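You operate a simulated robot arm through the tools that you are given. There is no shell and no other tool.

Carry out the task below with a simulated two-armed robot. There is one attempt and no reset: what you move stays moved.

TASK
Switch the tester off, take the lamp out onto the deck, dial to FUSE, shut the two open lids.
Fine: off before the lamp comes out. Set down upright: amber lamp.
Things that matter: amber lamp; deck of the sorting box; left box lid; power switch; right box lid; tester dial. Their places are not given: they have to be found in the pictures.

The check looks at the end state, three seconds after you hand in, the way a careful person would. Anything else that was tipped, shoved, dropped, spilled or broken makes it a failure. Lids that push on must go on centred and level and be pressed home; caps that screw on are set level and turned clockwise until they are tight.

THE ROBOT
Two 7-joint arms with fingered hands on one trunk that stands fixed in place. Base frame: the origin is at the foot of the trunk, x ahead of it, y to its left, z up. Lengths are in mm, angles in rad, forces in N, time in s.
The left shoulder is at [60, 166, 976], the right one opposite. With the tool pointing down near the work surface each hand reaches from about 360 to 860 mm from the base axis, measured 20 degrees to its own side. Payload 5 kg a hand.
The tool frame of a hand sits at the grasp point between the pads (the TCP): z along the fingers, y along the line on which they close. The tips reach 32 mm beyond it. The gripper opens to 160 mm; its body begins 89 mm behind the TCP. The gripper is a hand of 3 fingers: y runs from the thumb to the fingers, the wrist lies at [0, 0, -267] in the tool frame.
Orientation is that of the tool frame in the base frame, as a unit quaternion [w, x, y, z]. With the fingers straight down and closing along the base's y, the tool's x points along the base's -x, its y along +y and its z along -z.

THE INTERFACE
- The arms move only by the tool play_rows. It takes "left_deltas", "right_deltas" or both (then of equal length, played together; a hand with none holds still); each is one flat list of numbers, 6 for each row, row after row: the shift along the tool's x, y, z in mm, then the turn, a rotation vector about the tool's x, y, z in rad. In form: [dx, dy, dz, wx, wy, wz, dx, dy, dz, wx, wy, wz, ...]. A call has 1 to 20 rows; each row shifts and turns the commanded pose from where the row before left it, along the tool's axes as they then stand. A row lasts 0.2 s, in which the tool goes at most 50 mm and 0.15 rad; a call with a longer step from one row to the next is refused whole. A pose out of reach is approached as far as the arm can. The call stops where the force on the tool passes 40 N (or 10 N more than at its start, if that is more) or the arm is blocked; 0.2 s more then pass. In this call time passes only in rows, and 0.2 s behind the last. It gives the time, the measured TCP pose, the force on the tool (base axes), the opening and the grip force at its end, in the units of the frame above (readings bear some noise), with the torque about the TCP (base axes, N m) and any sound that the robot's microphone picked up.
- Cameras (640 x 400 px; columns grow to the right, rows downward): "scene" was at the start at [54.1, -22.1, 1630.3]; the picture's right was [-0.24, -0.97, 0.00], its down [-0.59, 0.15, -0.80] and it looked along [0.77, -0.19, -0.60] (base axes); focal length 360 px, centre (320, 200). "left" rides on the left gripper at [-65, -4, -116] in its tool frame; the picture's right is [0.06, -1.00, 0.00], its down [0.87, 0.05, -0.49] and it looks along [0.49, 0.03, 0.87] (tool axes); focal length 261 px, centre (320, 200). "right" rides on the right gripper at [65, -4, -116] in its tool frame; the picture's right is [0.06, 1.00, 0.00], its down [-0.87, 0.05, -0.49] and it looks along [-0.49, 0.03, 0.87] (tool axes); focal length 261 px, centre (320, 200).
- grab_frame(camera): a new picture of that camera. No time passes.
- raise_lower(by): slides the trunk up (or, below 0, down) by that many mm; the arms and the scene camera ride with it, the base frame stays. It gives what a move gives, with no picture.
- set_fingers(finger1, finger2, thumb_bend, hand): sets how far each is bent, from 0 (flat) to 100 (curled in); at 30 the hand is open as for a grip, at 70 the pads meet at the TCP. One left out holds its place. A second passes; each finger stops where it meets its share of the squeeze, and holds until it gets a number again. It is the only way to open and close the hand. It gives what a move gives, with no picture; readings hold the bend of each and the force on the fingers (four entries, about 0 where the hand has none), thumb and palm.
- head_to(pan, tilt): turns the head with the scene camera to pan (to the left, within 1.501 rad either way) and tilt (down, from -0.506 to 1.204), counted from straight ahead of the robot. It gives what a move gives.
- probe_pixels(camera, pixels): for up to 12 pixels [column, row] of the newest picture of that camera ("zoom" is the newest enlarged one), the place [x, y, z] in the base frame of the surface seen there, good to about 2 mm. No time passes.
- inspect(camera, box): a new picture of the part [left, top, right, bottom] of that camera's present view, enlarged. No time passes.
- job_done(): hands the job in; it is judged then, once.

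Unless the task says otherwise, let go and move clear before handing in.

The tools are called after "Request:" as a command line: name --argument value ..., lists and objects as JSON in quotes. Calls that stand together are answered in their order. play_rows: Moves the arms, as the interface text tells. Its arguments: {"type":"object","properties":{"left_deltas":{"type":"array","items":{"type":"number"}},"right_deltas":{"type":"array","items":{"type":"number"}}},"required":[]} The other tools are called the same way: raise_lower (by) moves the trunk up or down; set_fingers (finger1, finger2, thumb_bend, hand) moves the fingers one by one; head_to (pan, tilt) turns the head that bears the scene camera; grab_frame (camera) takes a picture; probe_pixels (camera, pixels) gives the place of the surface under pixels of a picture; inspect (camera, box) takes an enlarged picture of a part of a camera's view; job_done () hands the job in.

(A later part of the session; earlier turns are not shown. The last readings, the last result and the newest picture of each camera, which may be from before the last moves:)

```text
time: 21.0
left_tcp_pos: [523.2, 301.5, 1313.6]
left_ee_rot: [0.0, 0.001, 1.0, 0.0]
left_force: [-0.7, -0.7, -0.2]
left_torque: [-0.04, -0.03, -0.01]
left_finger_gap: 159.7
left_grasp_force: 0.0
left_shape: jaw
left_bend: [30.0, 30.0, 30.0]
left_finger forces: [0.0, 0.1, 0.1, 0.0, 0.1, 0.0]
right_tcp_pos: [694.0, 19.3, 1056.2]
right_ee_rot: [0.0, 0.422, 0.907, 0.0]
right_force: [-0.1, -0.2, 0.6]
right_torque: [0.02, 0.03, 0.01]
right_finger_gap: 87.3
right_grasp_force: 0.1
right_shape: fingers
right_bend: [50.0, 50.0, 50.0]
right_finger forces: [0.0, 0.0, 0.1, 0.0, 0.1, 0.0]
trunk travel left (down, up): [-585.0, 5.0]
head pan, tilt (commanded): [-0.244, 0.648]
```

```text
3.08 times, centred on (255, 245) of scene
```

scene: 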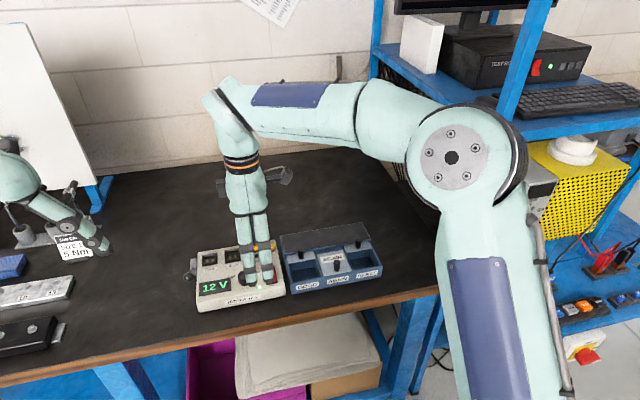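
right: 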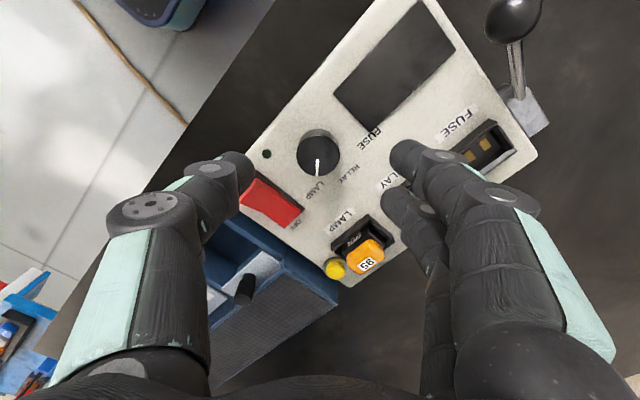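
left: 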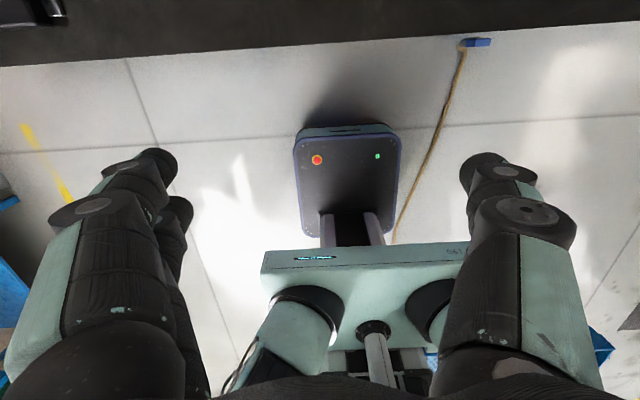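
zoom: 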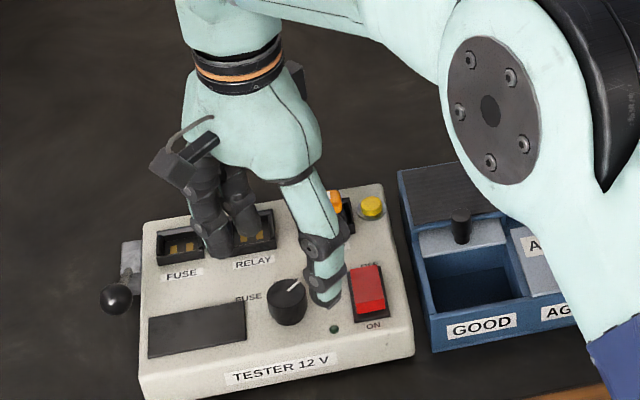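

The thumb and fingers straddle the dial cleanly, and the thumb stays about 17 mm from the rocker. I'll lower so the tips come to about z 971 around the knob.

Request:
play_rows --right_deltas '[0, 0, 20, 0, 0, 0, 0, 0, 15, 0, 0, 0, 0, 0, 10, 0, 0, 0, 0, 0, 4, 0, 0, 0, 0, 0, 4, 0, 0, 0]'

Request:
grab_frame --camera "right"

Request:
inspect --camera "scene" --box '[190, 210, 310, 300]'

```text
time: 22.2
left_tcp_pos: [522.3, 300.6, 1313.1]
left_ee_rot: [0.0, 0.0, 1.0, 0.0]
left_force: [0.5, 0.9, 0.5]
left_torque: [-0.05, -0.04, 0.01]
left_finger_gap: 159.7
left_grasp_force: 0.0
left_shape: jaw
left_bend: [30.0, 30.0, 30.0]
left_finger forces: [0.1, 0.0, 0.0, 0.0, 0.0, 0.0]
right_tcp_pos: [692.8, 20.2, 1005.6]
right_ee_rot: [0.001, 0.421, 0.907, 0.001]
right_force: [-0.7, 0.6, 10.6]
right_torque: [0.4, -0.44, -0.01]
right_finger_gap: 87.1
right_grasp_force: 5.6
right_shape: fingers
right_bend: [50.0, 50.0, 50.0]
right_finger forces: [6.3, 5.1, 0.0, 0.0, 0.2, 0.0]
trunk travel left (down, up): [-585.0, 5.0]
head pan, tilt (commanded): [-0.244, 0.648]
```

```text
taken
```

right: 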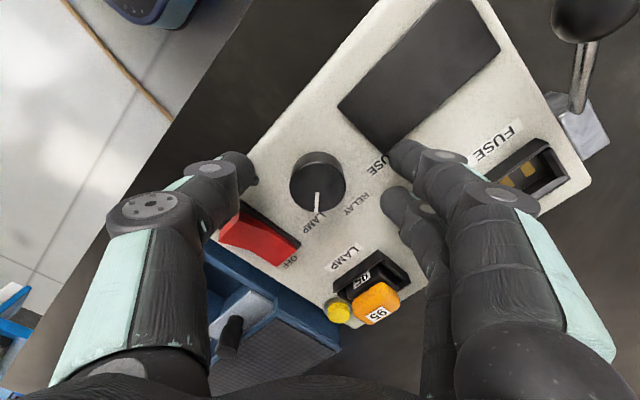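

```text
4.44 times, centred on (250, 255) of scene
```

zoom: 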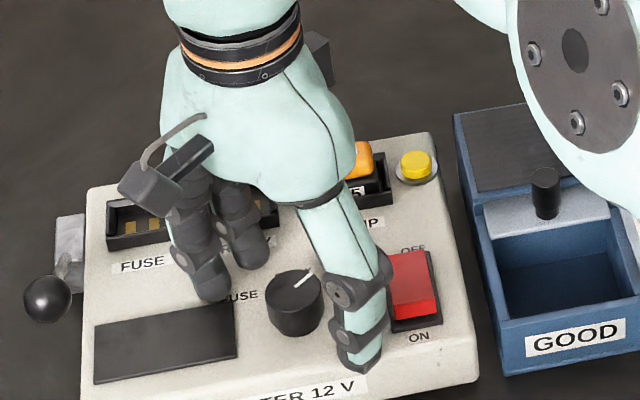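

The fingertips are resting on the tester top (10 N), so the tips reach about 40 mm at this bend. I'll raise 5 mm and then close gently on the knob.

Request:
play_rows --right_deltas '[0, 0, -5, 0, 0, 0]'

Request:
set_fingers --hand "right" --finger1 60 --finger2 60 --thumb_bend 60

Request:
grab_frame --camera "right"

Request:
inspect --camera "scene" --box '[190, 210, 310, 300]'

```text
time: 22.6
left_tcp_pos: [523.2, 300.8, 1312.9]
left_ee_rot: [0.0, 0.0, 1.0, 0.0]
left_force: [-0.1, -0.1, 0.0]
left_torque: [-0.01, 0.03, 0.04]
left_finger_gap: 160.1
left_grasp_force: 0.1
left_shape: jaw
left_bend: [30.0, 30.0, 30.0]
left_finger forces: [0.0, 0.0, 0.1, 0.0, 0.0, 0.0]
right_tcp_pos: [693.8, 19.3, 1006.1]
right_ee_rot: [-0.001, 0.422, 0.907, 0.0]
right_force: [0.8, -0.4, 0.2]
right_torque: [-0.01, 0.0, -0.01]
right_finger_gap: 87.4
right_grasp_force: 0.1
right_shape: fingers
right_bend: [50.0, 50.0, 50.0]
right_finger forces: [0.0, 0.0, 0.0, 0.0, 0.0, 0.0]
trunk travel left (down, up): [-585.0, 5.0]
head pan, tilt (commanded): [-0.244, 0.648]
```

```text
time: 23.6
left_tcp_pos: [524.2, 299.3, 1312.0]
left_ee_rot: [-0.001, 0.0, 1.0, 0.001]
left_force: [-0.3, -0.1, -0.4]
left_torque: [-0.02, 0.02, -0.01]
left_finger_gap: 159.9
left_grasp_force: 0.0
left_shape: jaw
left_bend: [30.0, 30.0, 30.0]
left_finger forces: [0.0, 0.0, 0.0, 0.0, 0.0, 0.1]
right_tcp_pos: [693.6, 18.7, 1006.7]
right_ee_rot: [0.0, 0.422, 0.906, 0.0]
right_force: [7.4, 1.9, -0.7]
right_torque: [0.0, -0.29, -0.33]
right_finger_gap: 60.1
right_grasp_force: 3.9
right_shape: fingers
right_bend: [54.0, 60.0, 60.0]
right_finger forces: [7.8, 0.0, 0.0, 0.0, 0.1, 0.0]
trunk travel left (down, up): [-585.0, 5.0]
head pan, tilt (commanded): [-0.244, 0.648]
```

```text
taken
```

right: 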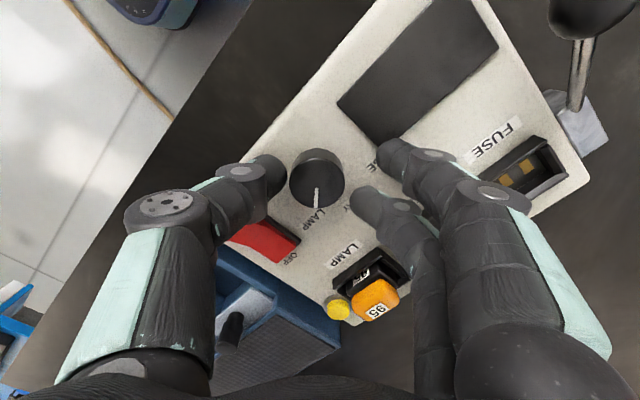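

```text
4.44 times, centred on (250, 255) of scene
```

zoom: 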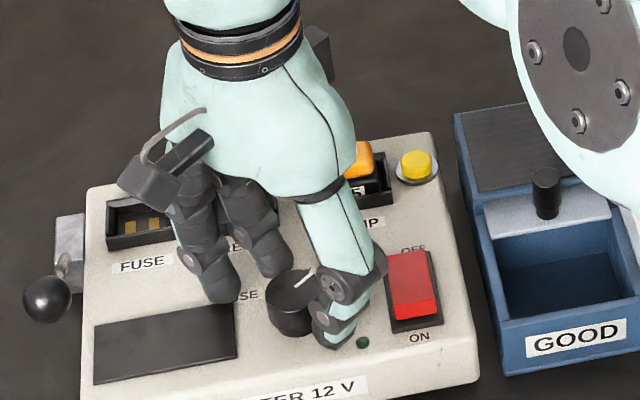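

Finger1 stopped at bend 54, apparently against the display's bezel corner at right pixel (390,150), since its tip is too low. I'll open back, raise 7 mm and close again.

Request:
set_fingers --hand "right" --finger1 50 --finger2 50 --thumb_bend 50

Request:
play_rows --right_deltas '[0, 0, -6, 0, 0, 0]'

Request:
set_fingers --hand "right" --finger1 60 --finger2 60 --thumb_bend 60

Request:
grab_frame --camera "right"

```text
time: 24.6
left_tcp_pos: [522.7, 300.2, 1312.9]
left_ee_rot: [0.0, 0.0, 1.0, 0.0]
left_force: [0.8, -1.0, -0.1]
left_torque: [0.0, 0.04, 0.02]
left_finger_gap: 159.6
left_grasp_force: 0.1
left_shape: jaw
left_bend: [30.0, 30.0, 30.0]
left_finger forces: [0.0, 0.0, 0.0, 0.0, 0.0, 0.0]
right_tcp_pos: [693.7, 18.4, 1008.4]
right_ee_rot: [0.0, 0.422, 0.907, -0.001]
right_force: [0.0, -0.4, -0.3]
right_torque: [0.0, 0.01, 0.0]
right_finger_gap: 86.6
right_grasp_force: 0.1
right_shape: fingers
right_bend: [50.0, 50.0, 50.0]
right_finger forces: [0.1, 0.0, 0.0, 0.0, 0.0, 0.0]
trunk travel left (down, up): [-585.0, 5.0]
head pan, tilt (commanded): [-0.244, 0.648]
```

```text
time: 25.0
left_tcp_pos: [523.7, 300.3, 1312.7]
left_ee_rot: [0.0, 0.0, 1.0, 0.0]
left_force: [0.4, -0.8, 0.1]
left_torque: [0.0, 0.0, 0.0]
left_finger_gap: 160.0
left_grasp_force: 0.1
left_shape: jaw
left_bend: [30.0, 30.0, 30.0]
left_finger forces: [0.0, 0.1, 0.0, 0.0, 0.0, 0.0]
right_tcp_pos: [693.5, 18.8, 1013.1]
right_ee_rot: [-0.001, 0.42, 0.907, 0.0]
right_force: [-0.5, -0.4, 0.9]
right_torque: [-0.01, -0.01, 0.0]
right_finger_gap: 86.7
right_grasp_force: 0.1
right_shape: fingers
right_bend: [50.0, 50.0, 50.0]
right_finger forces: [0.1, 0.0, 0.0, 0.0, 0.0, 0.0]
trunk travel left (down, up): [-585.0, 5.0]
head pan, tilt (commanded): [-0.244, 0.648]
```

```text
time: 26.0
left_tcp_pos: [521.9, 300.7, 1313.4]
left_ee_rot: [0.001, 0.0, 1.0, -0.001]
left_force: [-0.1, 0.0, -1.1]
left_torque: [0.02, 0.01, 0.03]
left_finger_gap: 159.9
left_grasp_force: 0.1
left_shape: jaw
left_bend: [30.0, 30.0, 30.0]
left_finger forces: [0.0, 0.1, 0.0, 0.1, 0.0, 0.0]
right_tcp_pos: [692.1, 19.0, 1013.0]
right_ee_rot: [0.0, 0.422, 0.907, -0.001]
right_force: [0.4, 0.4, -0.4]
right_torque: [0.02, -0.01, 0.01]
right_finger_gap: 48.2
right_grasp_force: 0.1
right_shape: fingers
right_bend: [60.0, 60.0, 60.0]
right_finger forces: [0.0, 0.0, 0.0, 0.1, 0.0, 0.0]
trunk travel left (down, up): [-585.0, 5.0]
head pan, tilt (commanded): [-0.244, 0.648]
```

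```text
taken
```

right: 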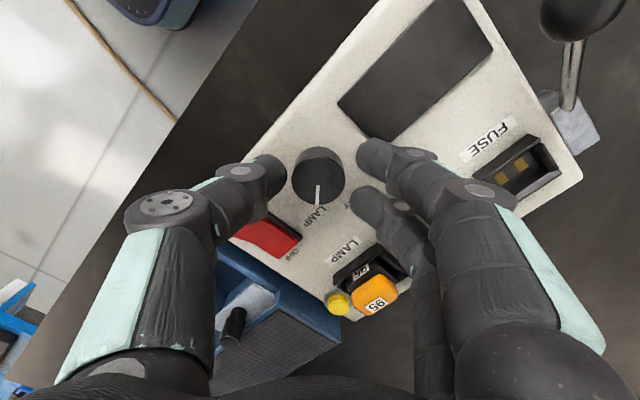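

Finger gap is now 48 mm with nothing touching, and the knob is centred between the thumb (285,175) and fingers (357,180). I'll close in small steps; the two fingers need a bit more bend since they sit either side of the round knob.

Request:
set_fingers --hand "right" --finger1 66 --finger2 66 --thumb_bend 63

Request:
inspect --camera "right" --box '[220, 110, 440, 250]'

```text
time: 27.0
left_tcp_pos: [521.6, 298.8, 1313.0]
left_ee_rot: [0.0, 0.0, 1.0, 0.0]
left_force: [0.3, 0.2, 0.6]
left_torque: [-0.02, 0.01, 0.01]
left_finger_gap: 159.7
left_grasp_force: 0.1
left_shape: jaw
left_bend: [30.0, 30.0, 30.0]
left_finger forces: [0.0, 0.1, 0.0, 0.0, 0.0, 0.0]
right_tcp_pos: [693.7, 19.4, 1013.0]
right_ee_rot: [0.0, 0.422, 0.907, 0.0]
right_force: [-1.3, 0.0, -0.1]
right_torque: [-0.02, 0.02, -0.03]
right_finger_gap: 33.9
right_grasp_force: 1.0
right_shape: fingers
right_bend: [65.0, 65.0, 62.0]
right_finger forces: [0.4, 0.7, 0.0, 0.0, 1.7, 0.0]
trunk travel left (down, up): [-585.0, 5.0]
head pan, tilt (commanded): [-0.244, 0.648]
```

```text
2.86 times, centred on (330, 180) of right
```

zoom: 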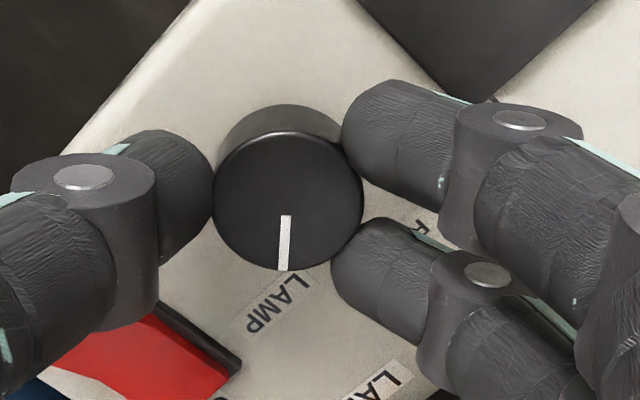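

All three pads touch the knob evenly. I'll tighten a bit and begin turning counter-clockwise (toward FUSE) by about half the travel.

Request:
set_fingers --hand "right" --finger1 70 --finger2 70 --thumb_bend 68

Request:
play_rows --right_deltas '[0, 0, 0, 0, 0, -0.12, 0, 0, 0, 0, 0, -0.12, 0, 0, 0, 0, 0, -0.12, 0, 0, 0, 0, 0, -0.12, 0, 0, 0, 0, 0, -0.12, 0, 0, 0, 0, 0, -0.12]'

Request:
inspect --camera "right" --box '[220, 90, 440, 250]'

Request:
inspect --camera "scene" --box '[170, 210, 330, 310]'

```text
time: 28.0
left_tcp_pos: [523.8, 300.6, 1311.9]
left_ee_rot: [0.0, 0.0, 1.0, 0.0]
left_force: [0.1, 0.1, -0.9]
left_torque: [0.01, -0.02, 0.04]
left_finger_gap: 159.7
left_grasp_force: 0.1
left_shape: jaw
left_bend: [30.0, 30.0, 30.0]
left_finger forces: [0.1, 0.0, 0.0, 0.0, 0.1, 0.0]
right_tcp_pos: [693.3, 18.3, 1012.7]
right_ee_rot: [0.0, 0.423, 0.906, 0.0]
right_force: [-1.4, 0.1, 1.3]
right_torque: [-0.03, 0.01, -0.02]
right_finger_gap: 31.6
right_grasp_force: 8.2
right_shape: fingers
right_bend: [66.0, 66.0, 65.0]
right_finger forces: [3.7, 3.8, 0.0, 0.1, 9.2, 0.0]
trunk travel left (down, up): [-585.0, 5.0]
head pan, tilt (commanded): [-0.244, 0.648]
```

```text
time: 29.4
left_tcp_pos: [521.9, 301.3, 1312.6]
left_ee_rot: [0.001, 0.0, 1.0, 0.0]
left_force: [0.2, -0.5, 0.6]
left_torque: [0.0, 0.01, 0.0]
left_finger_gap: 159.9
left_grasp_force: 0.0
left_shape: jaw
left_bend: [30.0, 30.0, 30.0]
left_finger forces: [0.1, 0.0, 0.1, 0.0, 0.1, 0.0]
right_tcp_pos: [692.9, 19.1, 1012.5]
right_ee_rot: [0.0, 0.074, 0.997, 0.001]
right_force: [-6.4, -0.5, -0.3]
right_torque: [-0.04, 0.15, -0.07]
right_finger_gap: 31.3
right_grasp_force: 9.1
right_shape: fingers
right_bend: [66.0, 66.0, 65.0]
right_finger forces: [5.5, 3.1, 0.0, 0.0, 9.1, 0.0]
trunk travel left (down, up): [-585.0, 5.0]
head pan, tilt (commanded): [-0.244, 0.648]
```

```text
2.50 times, centred on (330, 170) of right
```

zoom: 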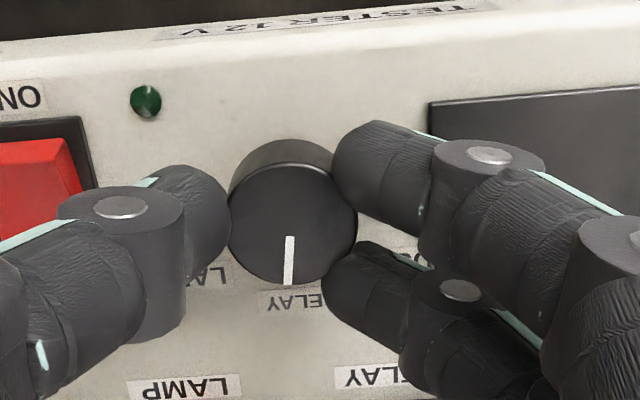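

```text
4.00 times, centred on (250, 260) of scene
```

zoom: 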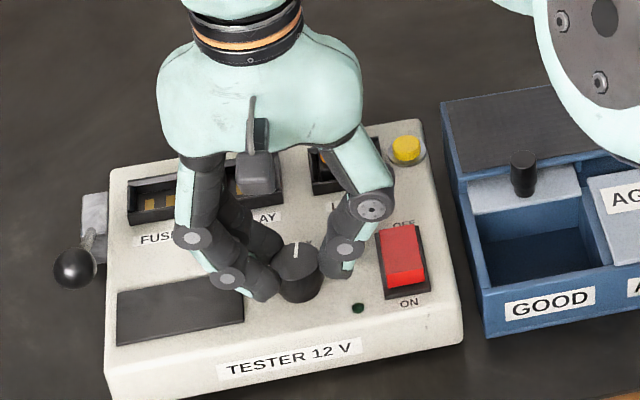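

The knob followed the hand: its pointer is now close to RELAY. I'll ease 1 mm toward -x to take off the small side load and keep turning toward FUSE.

Request:
play_rows --right_deltas '[1, 0, 0, 0, 0, -0.12, 0, 0, 0, 0, 0, -0.13, 0, 0, 0, 0, 0, -0.13, 0, 0, 0, 0, 0, -0.13, 0, 0, 0, 0, 0, -0.13, 0, 0, 0, 0, 0, -0.13]'

Request:
inspect --camera "right" --box '[220, 90, 440, 250]'

Request:
inspect --camera "scene" --box '[170, 210, 330, 310]'

```text
time: 30.8
left_tcp_pos: [522.4, 300.7, 1313.6]
left_ee_rot: [0.0, 0.0, 1.0, 0.0]
left_force: [0.3, 0.2, 0.6]
left_torque: [0.0, -0.04, 0.02]
left_finger_gap: 159.6
left_grasp_force: 0.0
left_shape: jaw
left_bend: [30.0, 30.0, 30.0]
left_finger forces: [0.0, 0.0, 0.0, 0.1, 0.0, 0.1]
right_tcp_pos: [691.9, 18.8, 1014.4]
right_ee_rot: [0.0, -0.305, 0.952, 0.0]
right_force: [-3.2, -1.6, -0.8]
right_torque: [-0.07, 0.08, 0.02]
right_finger_gap: 31.4
right_grasp_force: 9.0
right_shape: fingers
right_bend: [66.0, 66.0, 65.0]
right_finger forces: [5.2, 4.1, 0.0, 0.0, 8.1, 0.1]
trunk travel left (down, up): [-585.0, 5.0]
head pan, tilt (commanded): [-0.244, 0.648]
```

```text
2.50 times, centred on (330, 170) of right
```

zoom: 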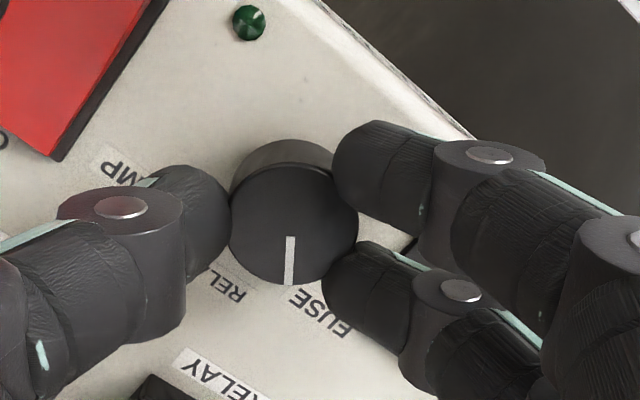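

```text
4.00 times, centred on (250, 260) of scene
```

zoom: 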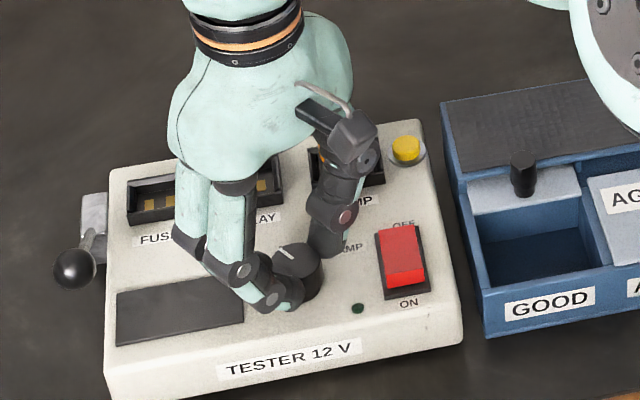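

The pointer at zoom (290,260) is about 16–18° short of the FUSE label at (320,312). I'll turn about 0.28 rad more.

Request:
play_rows --right_deltas '[0, 0, 0, 0, 0, -0.09, 0, 0, 0, 0, 0, -0.09, 0, 0, 0, 0, 0, -0.09]'

Request:
inspect --camera "right" --box '[220, 90, 440, 250]'

Request:
inspect --camera "scene" --box '[200, 225, 290, 290]'

```text
time: 31.6
left_tcp_pos: [523.2, 299.9, 1314.1]
left_ee_rot: [0.001, 0.001, 1.0, 0.0]
left_force: [0.6, -0.7, -0.5]
left_torque: [-0.01, -0.02, 0.02]
left_finger_gap: 159.8
left_grasp_force: 0.0
left_shape: jaw
left_bend: [30.0, 30.0, 30.0]
left_finger forces: [0.1, 0.0, 0.1, 0.0, 0.0, 0.0]
right_tcp_pos: [693.8, 18.3, 1012.8]
right_ee_rot: [0.0, -0.431, 0.902, 0.0]
right_force: [-4.3, -4.3, 0.1]
right_torque: [-0.12, 0.04, -0.05]
right_finger_gap: 31.2
right_grasp_force: 8.7
right_shape: fingers
right_bend: [66.0, 66.0, 65.0]
right_finger forces: [5.7, 3.7, 0.0, 0.0, 8.5, 0.0]
trunk travel left (down, up): [-585.0, 5.0]
head pan, tilt (commanded): [-0.244, 0.648]
```

```text
2.50 times, centred on (330, 170) of right
```

zoom: 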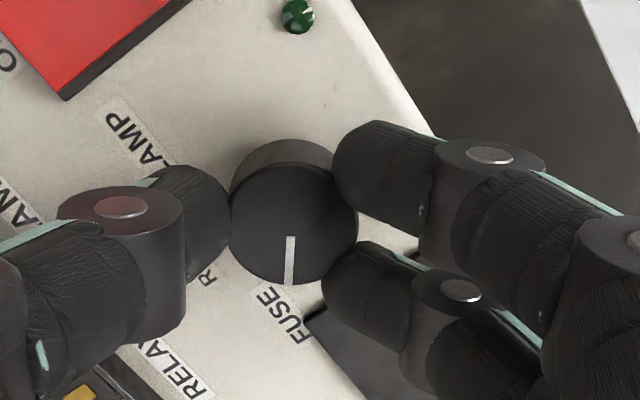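

```text
6.15 times, centred on (245, 258) of scene
```

zoom: 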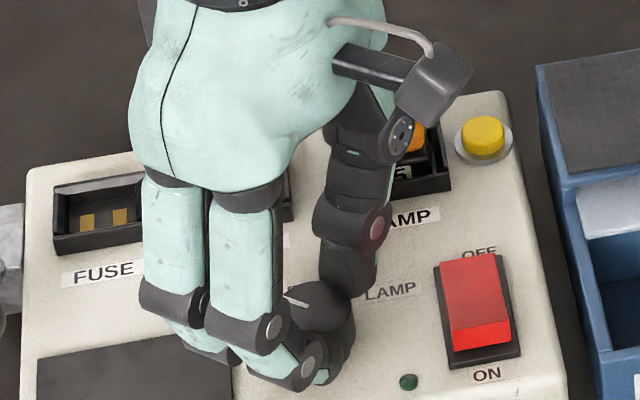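

The pointer at zoom (290,262) is now in line with the FUSE label at (287,313). I'll release slightly and lift off to check.

Request:
set_fingers --hand "right" --finger1 60 --finger2 60 --thumb_bend 59

Request:
play_rows --right_deltas '[0, 0, -10, 0, 0, 0, 0, 0, -25, 0, 0, 0, 0, 0, -35, 0, 0, 0]'

Request:
inspect --camera "right" --box '[220, 70, 440, 230]'

Request:
inspect --camera "scene" --box '[180, 215, 300, 300]'

```text
time: 32.6
left_tcp_pos: [523.7, 300.8, 1313.4]
left_ee_rot: [0.001, 0.0, 1.0, 0.0]
left_force: [-0.9, 0.7, -0.2]
left_torque: [0.04, 0.02, 0.02]
left_finger_gap: 159.9
left_grasp_force: 0.0
left_shape: jaw
left_bend: [30.0, 30.0, 30.0]
left_finger forces: [0.1, 0.0, 0.0, 0.0, 0.0, 0.0]
right_tcp_pos: [693.8, 18.7, 1013.3]
right_ee_rot: [0.0, -0.43, 0.903, 0.0]
right_force: [0.1, 0.7, -0.5]
right_torque: [0.02, -0.02, 0.02]
right_finger_gap: 48.7
right_grasp_force: 0.0
right_shape: fingers
right_bend: [60.0, 60.0, 59.0]
right_finger forces: [0.0, 0.0, 0.0, 0.1, 0.1, 0.0]
trunk travel left (down, up): [-585.0, 5.0]
head pan, tilt (commanded): [-0.244, 0.648]
```

```text
time: 33.4
left_tcp_pos: [522.5, 301.3, 1314.3]
left_ee_rot: [0.0, 0.0, 1.0, 0.0]
left_force: [-0.5, -0.3, 0.1]
left_torque: [0.03, -0.02, 0.05]
left_finger_gap: 160.0
left_grasp_force: 0.0
left_shape: jaw
left_bend: [30.0, 30.0, 30.0]
left_finger forces: [0.1, 0.1, 0.0, 0.0, 0.0, 0.1]
right_tcp_pos: [693.6, 19.1, 1084.0]
right_ee_rot: [0.0, -0.431, 0.902, 0.0]
right_force: [0.3, 0.3, -0.1]
right_torque: [0.03, -0.01, -0.02]
right_finger_gap: 48.7
right_grasp_force: 0.0
right_shape: fingers
right_bend: [60.0, 60.0, 59.0]
right_finger forces: [0.1, 0.0, 0.1, 0.0, 0.0, 0.1]
trunk travel left (down, up): [-585.0, 5.0]
head pan, tilt (commanded): [-0.244, 0.648]
```

```text
2.50 times, centred on (330, 150) of right
```

zoom: 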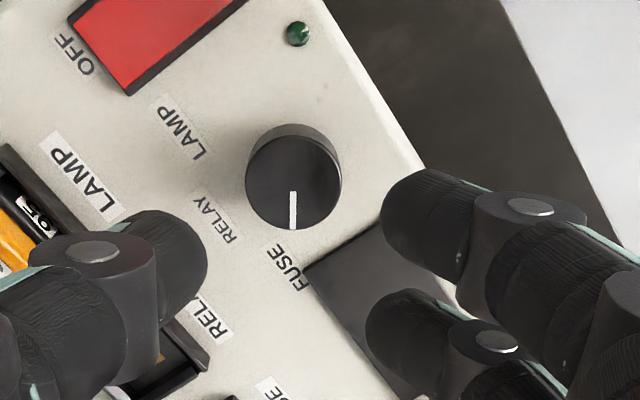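

```text
4.71 times, centred on (240, 258) of scene
```

zoom: 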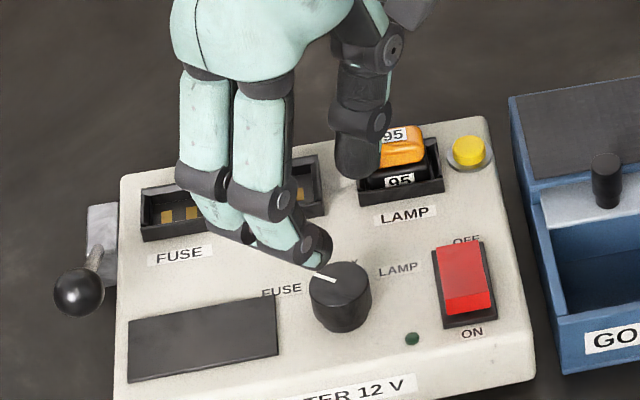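

The pointer looks to be on FUSE, and LED and display remain dark. I'll verify the angle numerically by probing labels and pointer in a fresh enlargement.

Request:
inspect --camera "right" --box '[270, 90, 390, 190]'

Request:
probe_pixels --camera "zoom" --pixels '[[196, 205], [196, 250], [196, 278], [130, 195], [265, 195], [198, 130], [188, 352], [60, 325], [170, 345], [205, 365]]'

```text
4.00 times, centred on (330, 140) of right
```

zoom: 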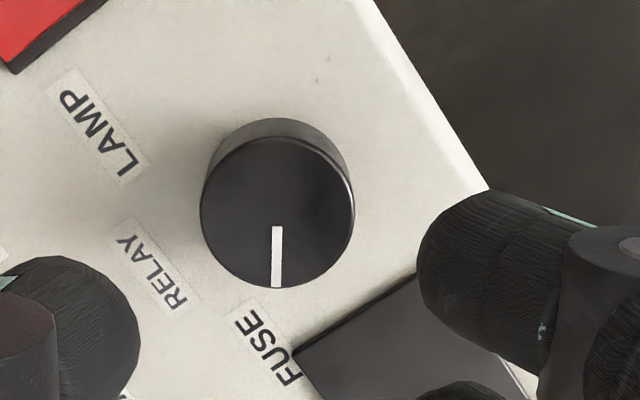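

```text
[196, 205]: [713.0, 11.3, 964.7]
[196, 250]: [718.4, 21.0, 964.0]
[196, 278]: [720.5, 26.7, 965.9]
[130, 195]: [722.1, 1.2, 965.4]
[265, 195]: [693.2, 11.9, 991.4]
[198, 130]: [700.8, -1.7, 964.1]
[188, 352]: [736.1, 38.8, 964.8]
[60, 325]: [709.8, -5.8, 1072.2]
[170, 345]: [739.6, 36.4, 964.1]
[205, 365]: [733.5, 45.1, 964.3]
```

Request:
probe_pixels --camera "zoom" --pixels '[[277, 230], [277, 255], [277, 284], [277, 212], [240, 320], [290, 372], [260, 345], [157, 270], [98, 132], [205, 212], [352, 212], [280, 142]]'

```text
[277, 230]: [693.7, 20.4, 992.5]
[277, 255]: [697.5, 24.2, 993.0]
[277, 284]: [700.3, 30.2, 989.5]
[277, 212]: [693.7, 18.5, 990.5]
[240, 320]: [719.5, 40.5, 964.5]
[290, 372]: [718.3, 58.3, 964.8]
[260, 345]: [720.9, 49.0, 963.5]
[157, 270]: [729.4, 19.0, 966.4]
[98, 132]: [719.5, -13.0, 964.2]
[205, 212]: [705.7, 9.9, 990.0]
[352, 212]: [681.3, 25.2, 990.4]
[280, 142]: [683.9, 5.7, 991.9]
```

The pointer angle works out to about +54°, mirroring the start angle of -54° for LAMP, so the dial is on FUSE. Next are the lids: I'll turn the hand back to neutral and move above the left lid's knob near (741,-139).

Request:
play_rows --right_deltas '[0, 0, 0, 0, 0, 0.1485, 0, 0, 0, 0, 0, 0.1485, 0, 0, 0, 0, 0, 0.1485, 0, 0, 0, 0, 0, 0.1485, 0, 0, 0, 0, 0, 0.1485, 0, 0, 0, 0, 0, 0.1485, -10.8, -39.5, 0, 0, 0, 0, -10.8, -39.5, 0, 0, 0, 0, -10.8, -39.5, 0, 0, 0, 0, -10.8, -39.5, 0, 0, 0, 0]'

Request:
grab_frame --camera "right"

Request:
grab_frame --camera "scene"

```text
time: 35.6
left_tcp_pos: [523.0, 298.6, 1314.6]
left_ee_rot: [0.0, 0.0, 1.0, 0.0]
left_force: [-0.2, 0.0, -0.5]
left_torque: [0.01, 0.04, 0.04]
left_finger_gap: 160.0
left_grasp_force: 0.3
left_shape: jaw
left_bend: [30.0, 30.0, 30.0]
left_finger forces: [0.0, 0.0, 0.1, 0.1, 0.1, 0.0]
right_tcp_pos: [734.9, -140.2, 1083.5]
right_ee_rot: [0.0, 0.0, 1.0, 0.0]
right_force: [0.2, -0.9, 1.0]
right_torque: [0.02, -0.01, 0.02]
right_finger_gap: 49.0
right_grasp_force: 0.1
right_shape: fingers
right_bend: [60.0, 60.0, 59.0]
right_finger forces: [0.0, 0.0, 0.0, 0.0, 0.1, 0.0]
trunk travel left (down, up): [-585.0, 5.0]
head pan, tilt (commanded): [-0.244, 0.648]
```

```text
taken
```

right: 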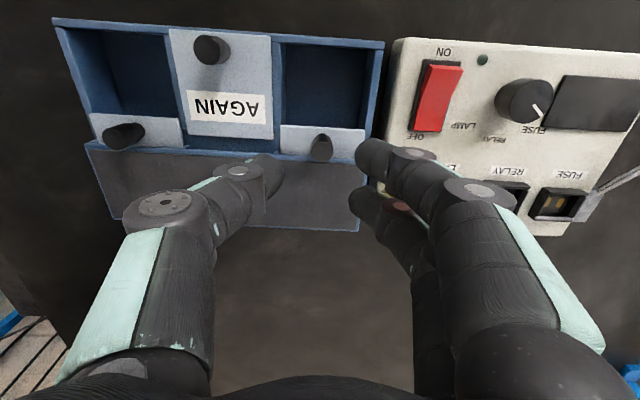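

```text
taken
```

scene: 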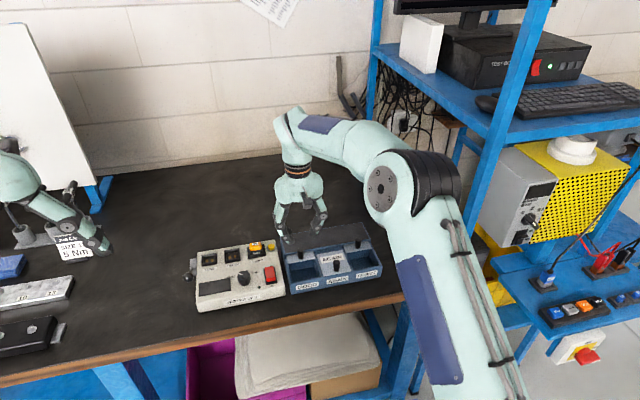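

The right camera now sees the left lid's knob at (322,147), the middle knob at (210,48) and the right lid's knob at (123,135). I'll probe and enlarge.

Request:
probe_pixels --camera "right" --pixels '[[321, 141], [321, 152], [314, 142], [329, 142], [210, 48], [198, 48], [130, 130], [110, 138], [300, 140], [290, 165], [330, 195], [345, 225]]'

Request:
inspect --camera "right" --box '[240, 90, 400, 190]'

```text
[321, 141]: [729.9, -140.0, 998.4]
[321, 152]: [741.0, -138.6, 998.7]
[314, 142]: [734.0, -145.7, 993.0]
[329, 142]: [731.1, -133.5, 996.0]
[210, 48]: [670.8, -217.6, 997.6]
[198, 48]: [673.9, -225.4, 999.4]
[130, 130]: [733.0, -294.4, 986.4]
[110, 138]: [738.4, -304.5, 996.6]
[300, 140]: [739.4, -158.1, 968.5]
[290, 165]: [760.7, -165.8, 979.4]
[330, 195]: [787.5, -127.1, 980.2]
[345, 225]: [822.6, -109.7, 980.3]
```

```text
4.00 times, centred on (320, 140) of right
```

zoom: 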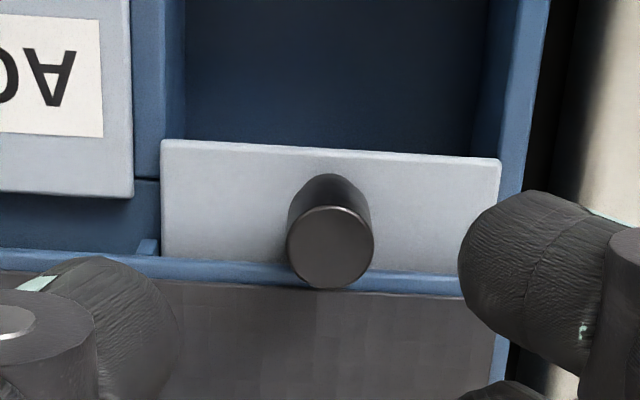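

Left knob centre is about (739,-138), top z≈999, radius ≈8.6; the shut middle one is at x≈672, so the travel is about 67 mm. I'll lower around the left knob with the tips staying above the deck (z 980).

Request:
play_rows --right_deltas '[-3, 2, 20, 0, 0, 0, 0, 0, 20, 0, 0, 0, 0, 0, 15, 0, 0, 0, 0, 0, 5, 0, 0, 0]'

Request:
grab_frame --camera "right"

Request:
inspect --camera "scene" --box '[250, 190, 400, 290]'

```text
time: 36.6
left_tcp_pos: [522.3, 300.8, 1313.9]
left_ee_rot: [0.0, 0.001, 1.0, 0.0]
left_force: [0.1, 0.6, 0.7]
left_torque: [0.01, -0.01, 0.0]
left_finger_gap: 160.0
left_grasp_force: 0.0
left_shape: jaw
left_bend: [30.0, 30.0, 30.0]
left_finger forces: [0.0, 0.0, 0.1, 0.0, 0.0, 0.0]
right_tcp_pos: [739.8, -135.9, 1022.0]
right_ee_rot: [0.0, -0.001, 1.0, 0.0]
right_force: [-0.4, -0.2, -0.3]
right_torque: [0.01, -0.02, -0.01]
right_finger_gap: 49.3
right_grasp_force: 0.1
right_shape: fingers
right_bend: [60.0, 60.0, 59.0]
right_finger forces: [0.1, 0.0, 0.1, 0.0, 0.1, 0.0]
trunk travel left (down, up): [-585.0, 5.0]
head pan, tilt (commanded): [-0.244, 0.648]
```

```text
taken
```

right: 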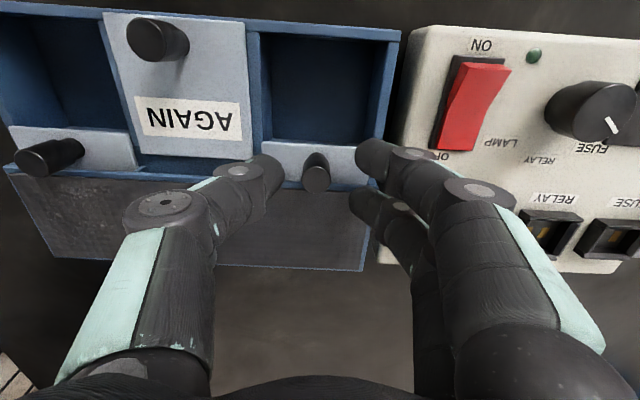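

```text
4.00 times, centred on (325, 240) of scene
```

zoom: 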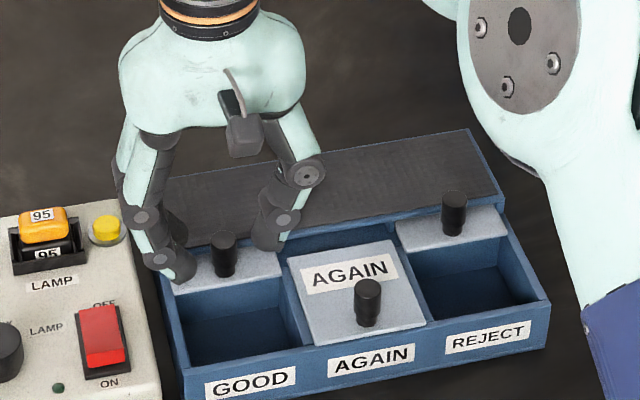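

The knob stands between the thumb (265,175) and the two fingers at right pixels (370,160)/(365,205). I'll close lightly on it.

Request:
set_fingers --hand "right" --finger1 71 --finger2 71 --thumb_bend 68

Request:
inspect --camera "right" --box '[220, 100, 440, 250]'

```text
time: 37.6
left_tcp_pos: [522.1, 300.5, 1313.5]
left_ee_rot: [0.001, 0.0, 1.0, 0.0]
left_force: [-0.1, 0.4, 0.0]
left_torque: [-0.01, 0.04, -0.04]
left_finger_gap: 159.8
left_grasp_force: 0.1
left_shape: jaw
left_bend: [30.0, 30.0, 30.0]
left_finger forces: [0.1, 0.0, 0.1, 0.0, 0.0, 0.1]
right_tcp_pos: [738.5, -136.4, 1022.7]
right_ee_rot: [-0.001, 0.001, 1.0, 0.0]
right_force: [-0.5, -4.6, -1.1]
right_torque: [-0.06, 0.01, 0.02]
right_finger_gap: 17.9
right_grasp_force: 1.7
right_shape: fingers
right_bend: [71.0, 71.0, 67.0]
right_finger forces: [0.0, 0.2, 0.0, 0.0, 3.6, 0.0]
trunk travel left (down, up): [-585.0, 5.0]
head pan, tilt (commanded): [-0.244, 0.648]
```

```text
2.67 times, centred on (330, 175) of right
```

zoom: 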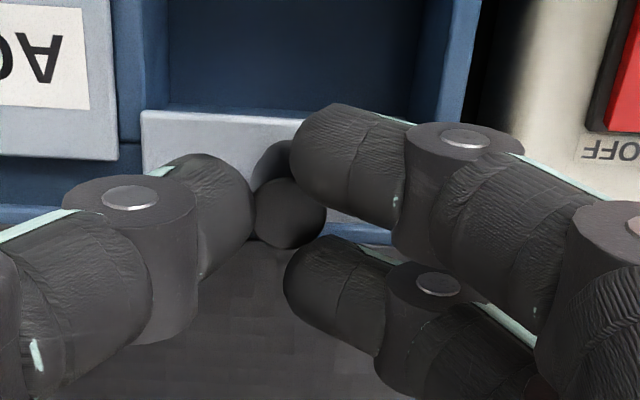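

The knob is caged between the thumb and both fingers. I'll pull it toward the robot (-x) 48 mm first, watching the force.

Request:
play_rows --right_deltas '[4, 0, 0, 0, 0, 0, 8, 0, 0, 0, 0, 0, 8, 0, 0, 0, 0, 0, 8, 0, 0, 0, 0, 0, 8, 0, 0, 0, 0, 0, 8, 0, 0, 0, 0, 0, 6, 0, 0, 0, 0, 0]'

Request:
grab_frame --camera "right"

Request:
inspect --camera "scene" --box '[250, 190, 400, 290]'

```text
time: 39.2
left_tcp_pos: [522.7, 298.9, 1314.6]
left_ee_rot: [0.001, 0.0, 1.0, 0.0]
left_force: [-0.1, 0.0, 0.2]
left_torque: [-0.01, 0.0, 0.02]
left_finger_gap: 159.9
left_grasp_force: 0.1
left_shape: jaw
left_bend: [30.0, 30.0, 30.0]
left_finger forces: [0.0, 0.0, 0.0, 0.1, 0.1, 0.0]
right_tcp_pos: [688.1, -136.0, 1022.9]
right_ee_rot: [0.0, 0.0, 1.0, 0.0]
right_force: [0.3, -3.5, 1.4]
right_torque: [-0.11, -0.01, 0.01]
right_finger_gap: 17.2
right_grasp_force: 1.8
right_shape: fingers
right_bend: [71.0, 71.0, 67.0]
right_finger forces: [0.0, 0.5, 0.1, 0.0, 3.3, 0.0]
trunk travel left (down, up): [-585.0, 5.0]
head pan, tilt (commanded): [-0.244, 0.648]
```

```text
taken
```

right: 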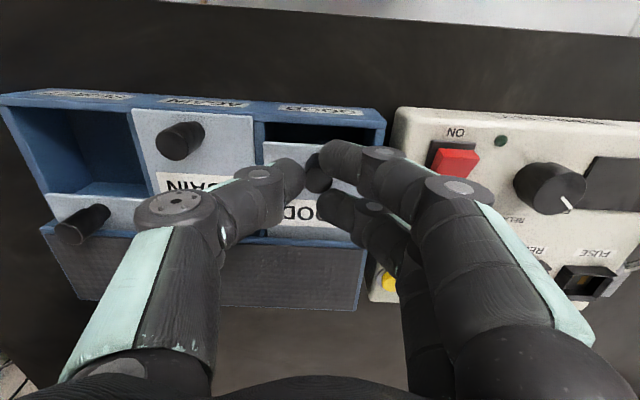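

```text
4.00 times, centred on (325, 240) of scene
```

zoom: 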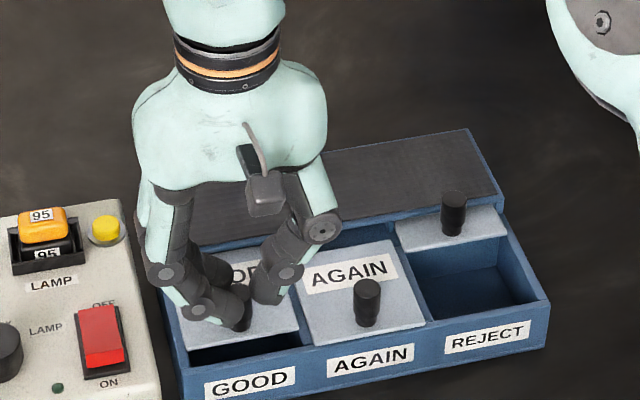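

The lid is sliding freely with about 16–18 mm to go. I'll continue with smaller steps.

Request:
play_rows --right_deltas '[4, 0, 0, 0, 0, 0, 4, 0, 0, 0, 0, 0, 4, 0, 0, 0, 0, 0, 2, 0, 0, 0, 0, 0, 1.5, 0, 0, 0, 0, 0]'

Request:
inspect --camera "scene" --box '[270, 215, 390, 295]'

```text
time: 40.4
left_tcp_pos: [522.5, 300.5, 1312.7]
left_ee_rot: [0.0, 0.0, 1.0, 0.0]
left_force: [0.1, -0.4, 0.2]
left_torque: [-0.01, 0.01, 0.02]
left_finger_gap: 159.7
left_grasp_force: 0.1
left_shape: jaw
left_bend: [30.0, 30.0, 30.0]
left_finger forces: [0.1, 0.0, 0.0, 0.0, 0.0, 0.0]
right_tcp_pos: [673.4, -137.5, 1022.5]
right_ee_rot: [0.0, 0.0, 1.0, 0.0]
right_force: [1.3, -3.3, -0.4]
right_torque: [-0.07, -0.01, 0.01]
right_finger_gap: 17.5
right_grasp_force: 1.7
right_shape: fingers
right_bend: [71.0, 71.0, 67.0]
right_finger forces: [0.0, 0.5, 0.0, 0.0, 2.7, 0.0]
trunk travel left (down, up): [-585.0, 5.0]
head pan, tilt (commanded): [-0.244, 0.648]
```

```text
5.00 times, centred on (330, 255) of scene
```

zoom: 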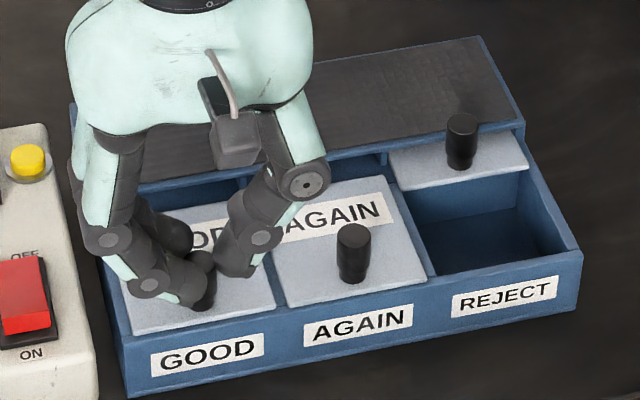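

The lid's front edge at zoom (133,330) is about level with the front wall. I'll nudge in 1 mm steps to feel the stop.

Request:
play_rows --right_deltas '[1, 0, 0, 0, 0, 0, 1, 0, 0, 0, 0, 0, 1, 0, 0, 0, 0, 0]'

Request:
inspect --camera "scene" --box '[270, 215, 390, 295]'

Request:
probe_pixels --camera "zoom" --pixels '[[140, 325], [265, 300], [292, 300], [425, 275], [150, 310], [310, 290]]'

```text
time: 41.2
left_tcp_pos: [522.8, 300.7, 1313.5]
left_ee_rot: [0.0, 0.001, 1.0, 0.0]
left_force: [0.0, 0.4, -0.3]
left_torque: [0.0, -0.01, -0.03]
left_finger_gap: 159.9
left_grasp_force: 0.1
left_shape: jaw
left_bend: [30.0, 30.0, 30.0]
left_finger forces: [0.0, 0.0, 0.1, 0.1, 0.1, 0.0]
right_tcp_pos: [670.2, -137.7, 1023.5]
right_ee_rot: [0.0, 0.0, 1.0, 0.0]
right_force: [3.9, -2.1, 0.5]
right_torque: [-0.06, -0.1, 0.02]
right_finger_gap: 17.2
right_grasp_force: 2.2
right_shape: fingers
right_bend: [71.0, 71.0, 67.0]
right_finger forces: [0.1, 2.2, 0.0, 0.0, 2.5, 0.1]
trunk travel left (down, up): [-585.0, 5.0]
head pan, tilt (commanded): [-0.244, 0.648]
```

```text
5.00 times, centred on (330, 255) of scene
```

zoom: 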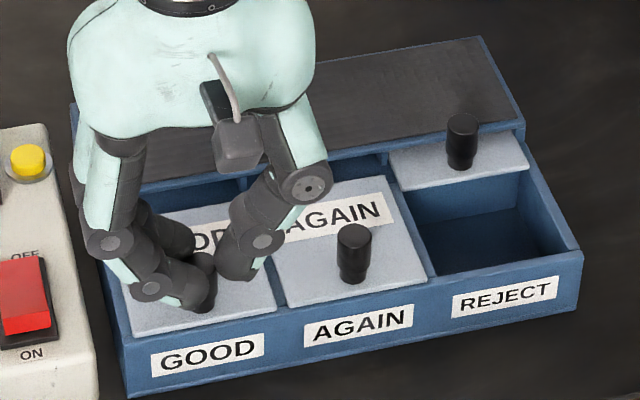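

```text
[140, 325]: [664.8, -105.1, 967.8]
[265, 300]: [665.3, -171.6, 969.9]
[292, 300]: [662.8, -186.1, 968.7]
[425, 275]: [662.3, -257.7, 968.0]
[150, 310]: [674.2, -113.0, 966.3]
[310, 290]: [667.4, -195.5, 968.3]
```

Force is rising at the stop and the front edge is in line with the middle lid's. One more small push to seat it.

Request:
play_rows --right_deltas '[1, 0, 0, 0, 0, 0, 1, 0, 0, 0, 0, 0]'

Request:
inspect --camera "scene" --box '[270, 215, 390, 295]'

```text
time: 41.8
left_tcp_pos: [523.9, 299.6, 1313.0]
left_ee_rot: [0.0, 0.0, 1.0, -0.001]
left_force: [0.3, -0.1, -0.5]
left_torque: [0.02, -0.01, -0.01]
left_finger_gap: 159.6
left_grasp_force: 0.1
left_shape: jaw
left_bend: [30.0, 30.0, 30.0]
left_finger forces: [0.0, 0.1, 0.1, 0.1, 0.0, 0.1]
right_tcp_pos: [668.6, -136.8, 1023.0]
right_ee_rot: [0.0, 0.0, 1.0, 0.0]
right_force: [9.1, -1.6, 3.7]
right_torque: [-0.06, -0.24, -0.02]
right_finger_gap: 16.9
right_grasp_force: 4.9
right_shape: fingers
right_bend: [71.0, 71.0, 67.0]
right_finger forces: [0.0, 6.5, 0.0, 0.0, 3.2, 0.1]
trunk travel left (down, up): [-585.0, 5.0]
head pan, tilt (commanded): [-0.244, 0.648]
```

```text
5.00 times, centred on (330, 255) of scene
```

zoom: 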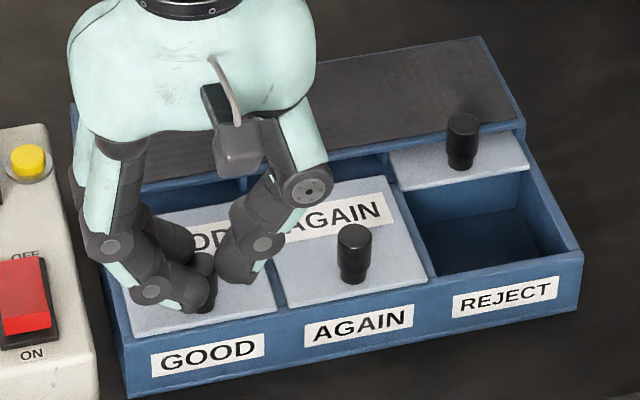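

The lid is at its stop with 9 N and the box hasn't moved. I'll release, lift and go over to the right lid's knob near (740,-300).

Request:
set_fingers --hand "right" --finger1 60 --finger2 60 --thumb_bend 59

Request:
play_rows --right_deltas '[0, 0, -10, 0, 0, 0, 0, 0, -25, 0, 0, 0, 0, 0, -25, 0, 0, 0, -17, -40, 0, 0, 0, 0, -17, -41, 0, 0, 0, 0, -17, -41, 0, 0, 0, 0, -17, -41, 0, 0, 0, 0]'

Request:
grab_frame --camera "right"

Request:
inspect --camera "scene" --box '[170, 190, 400, 310]'

```text
time: 42.8
left_tcp_pos: [522.1, 301.2, 1313.1]
left_ee_rot: [-0.001, 0.0, 1.0, 0.0]
left_force: [0.2, 0.2, -0.4]
left_torque: [0.0, 0.0, 0.02]
left_finger_gap: 160.1
left_grasp_force: 0.1
left_shape: jaw
left_bend: [30.0, 30.0, 30.0]
left_finger forces: [0.1, 0.1, 0.1, 0.1, 0.1, 0.0]
right_tcp_pos: [668.6, -137.2, 1022.4]
right_ee_rot: [0.001, 0.001, 1.0, 0.0]
right_force: [0.7, -0.3, 0.2]
right_torque: [-0.01, 0.03, 0.0]
right_finger_gap: 48.7
right_grasp_force: 0.1
right_shape: fingers
right_bend: [60.0, 60.0, 59.0]
right_finger forces: [0.0, 0.0, 0.1, 0.1, 0.1, 0.0]
trunk travel left (down, up): [-585.0, 5.0]
head pan, tilt (commanded): [-0.244, 0.648]
```

```text
time: 44.4
left_tcp_pos: [523.3, 298.0, 1313.5]
left_ee_rot: [0.0, 0.0, 1.0, 0.0]
left_force: [-0.8, -0.1, -0.3]
left_torque: [0.03, -0.01, 0.0]
left_finger_gap: 159.7
left_grasp_force: 0.1
left_shape: jaw
left_bend: [30.0, 30.0, 30.0]
left_finger forces: [0.0, 0.0, 0.0, 0.0, 0.1, 0.1]
right_tcp_pos: [736.4, -301.2, 1081.6]
right_ee_rot: [-0.002, 0.0, 1.0, 0.001]
right_force: [0.8, -0.7, -0.1]
right_torque: [-0.02, 0.02, 0.0]
right_finger_gap: 48.9
right_grasp_force: 0.0
right_shape: fingers
right_bend: [60.0, 60.0, 59.0]
right_finger forces: [0.0, 0.0, 0.1, 0.0, 0.1, 0.0]
trunk travel left (down, up): [-585.0, 5.0]
head pan, tilt (commanded): [-0.244, 0.648]
```

```text
taken
```

right: 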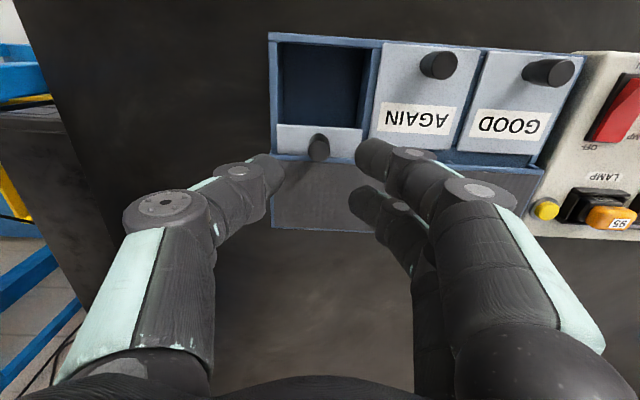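

```text
2.78 times, centred on (285, 250) of scene
```

zoom: 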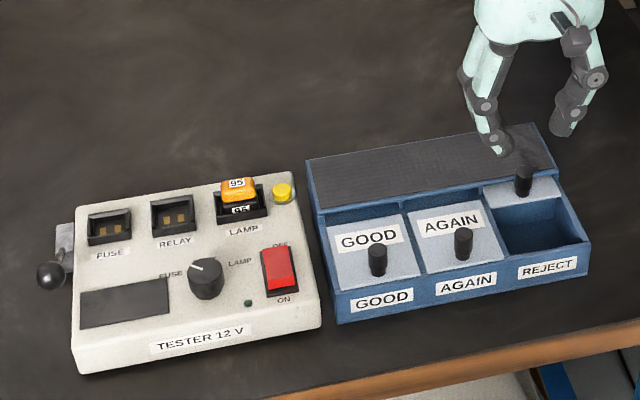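

GOOD is shut in line with AGAIN. The right knob shows at right pixel (319,148); I'll enlarge to centre it.

Request:
inspect --camera "right" --box '[240, 90, 400, 190]'

Request:
probe_pixels --camera "zoom" --pixels '[[315, 240], [315, 225], [315, 260], [285, 240], [345, 240]]'

```text
4.00 times, centred on (320, 140) of right
```

zoom: 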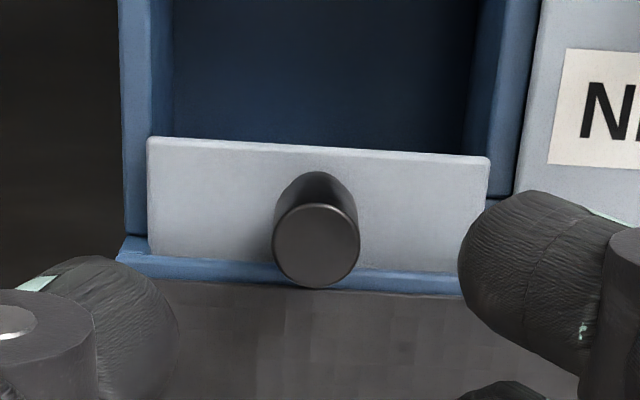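

```text
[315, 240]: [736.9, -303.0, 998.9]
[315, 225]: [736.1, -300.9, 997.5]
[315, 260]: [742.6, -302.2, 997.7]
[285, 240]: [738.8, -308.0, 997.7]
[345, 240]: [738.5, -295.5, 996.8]
```

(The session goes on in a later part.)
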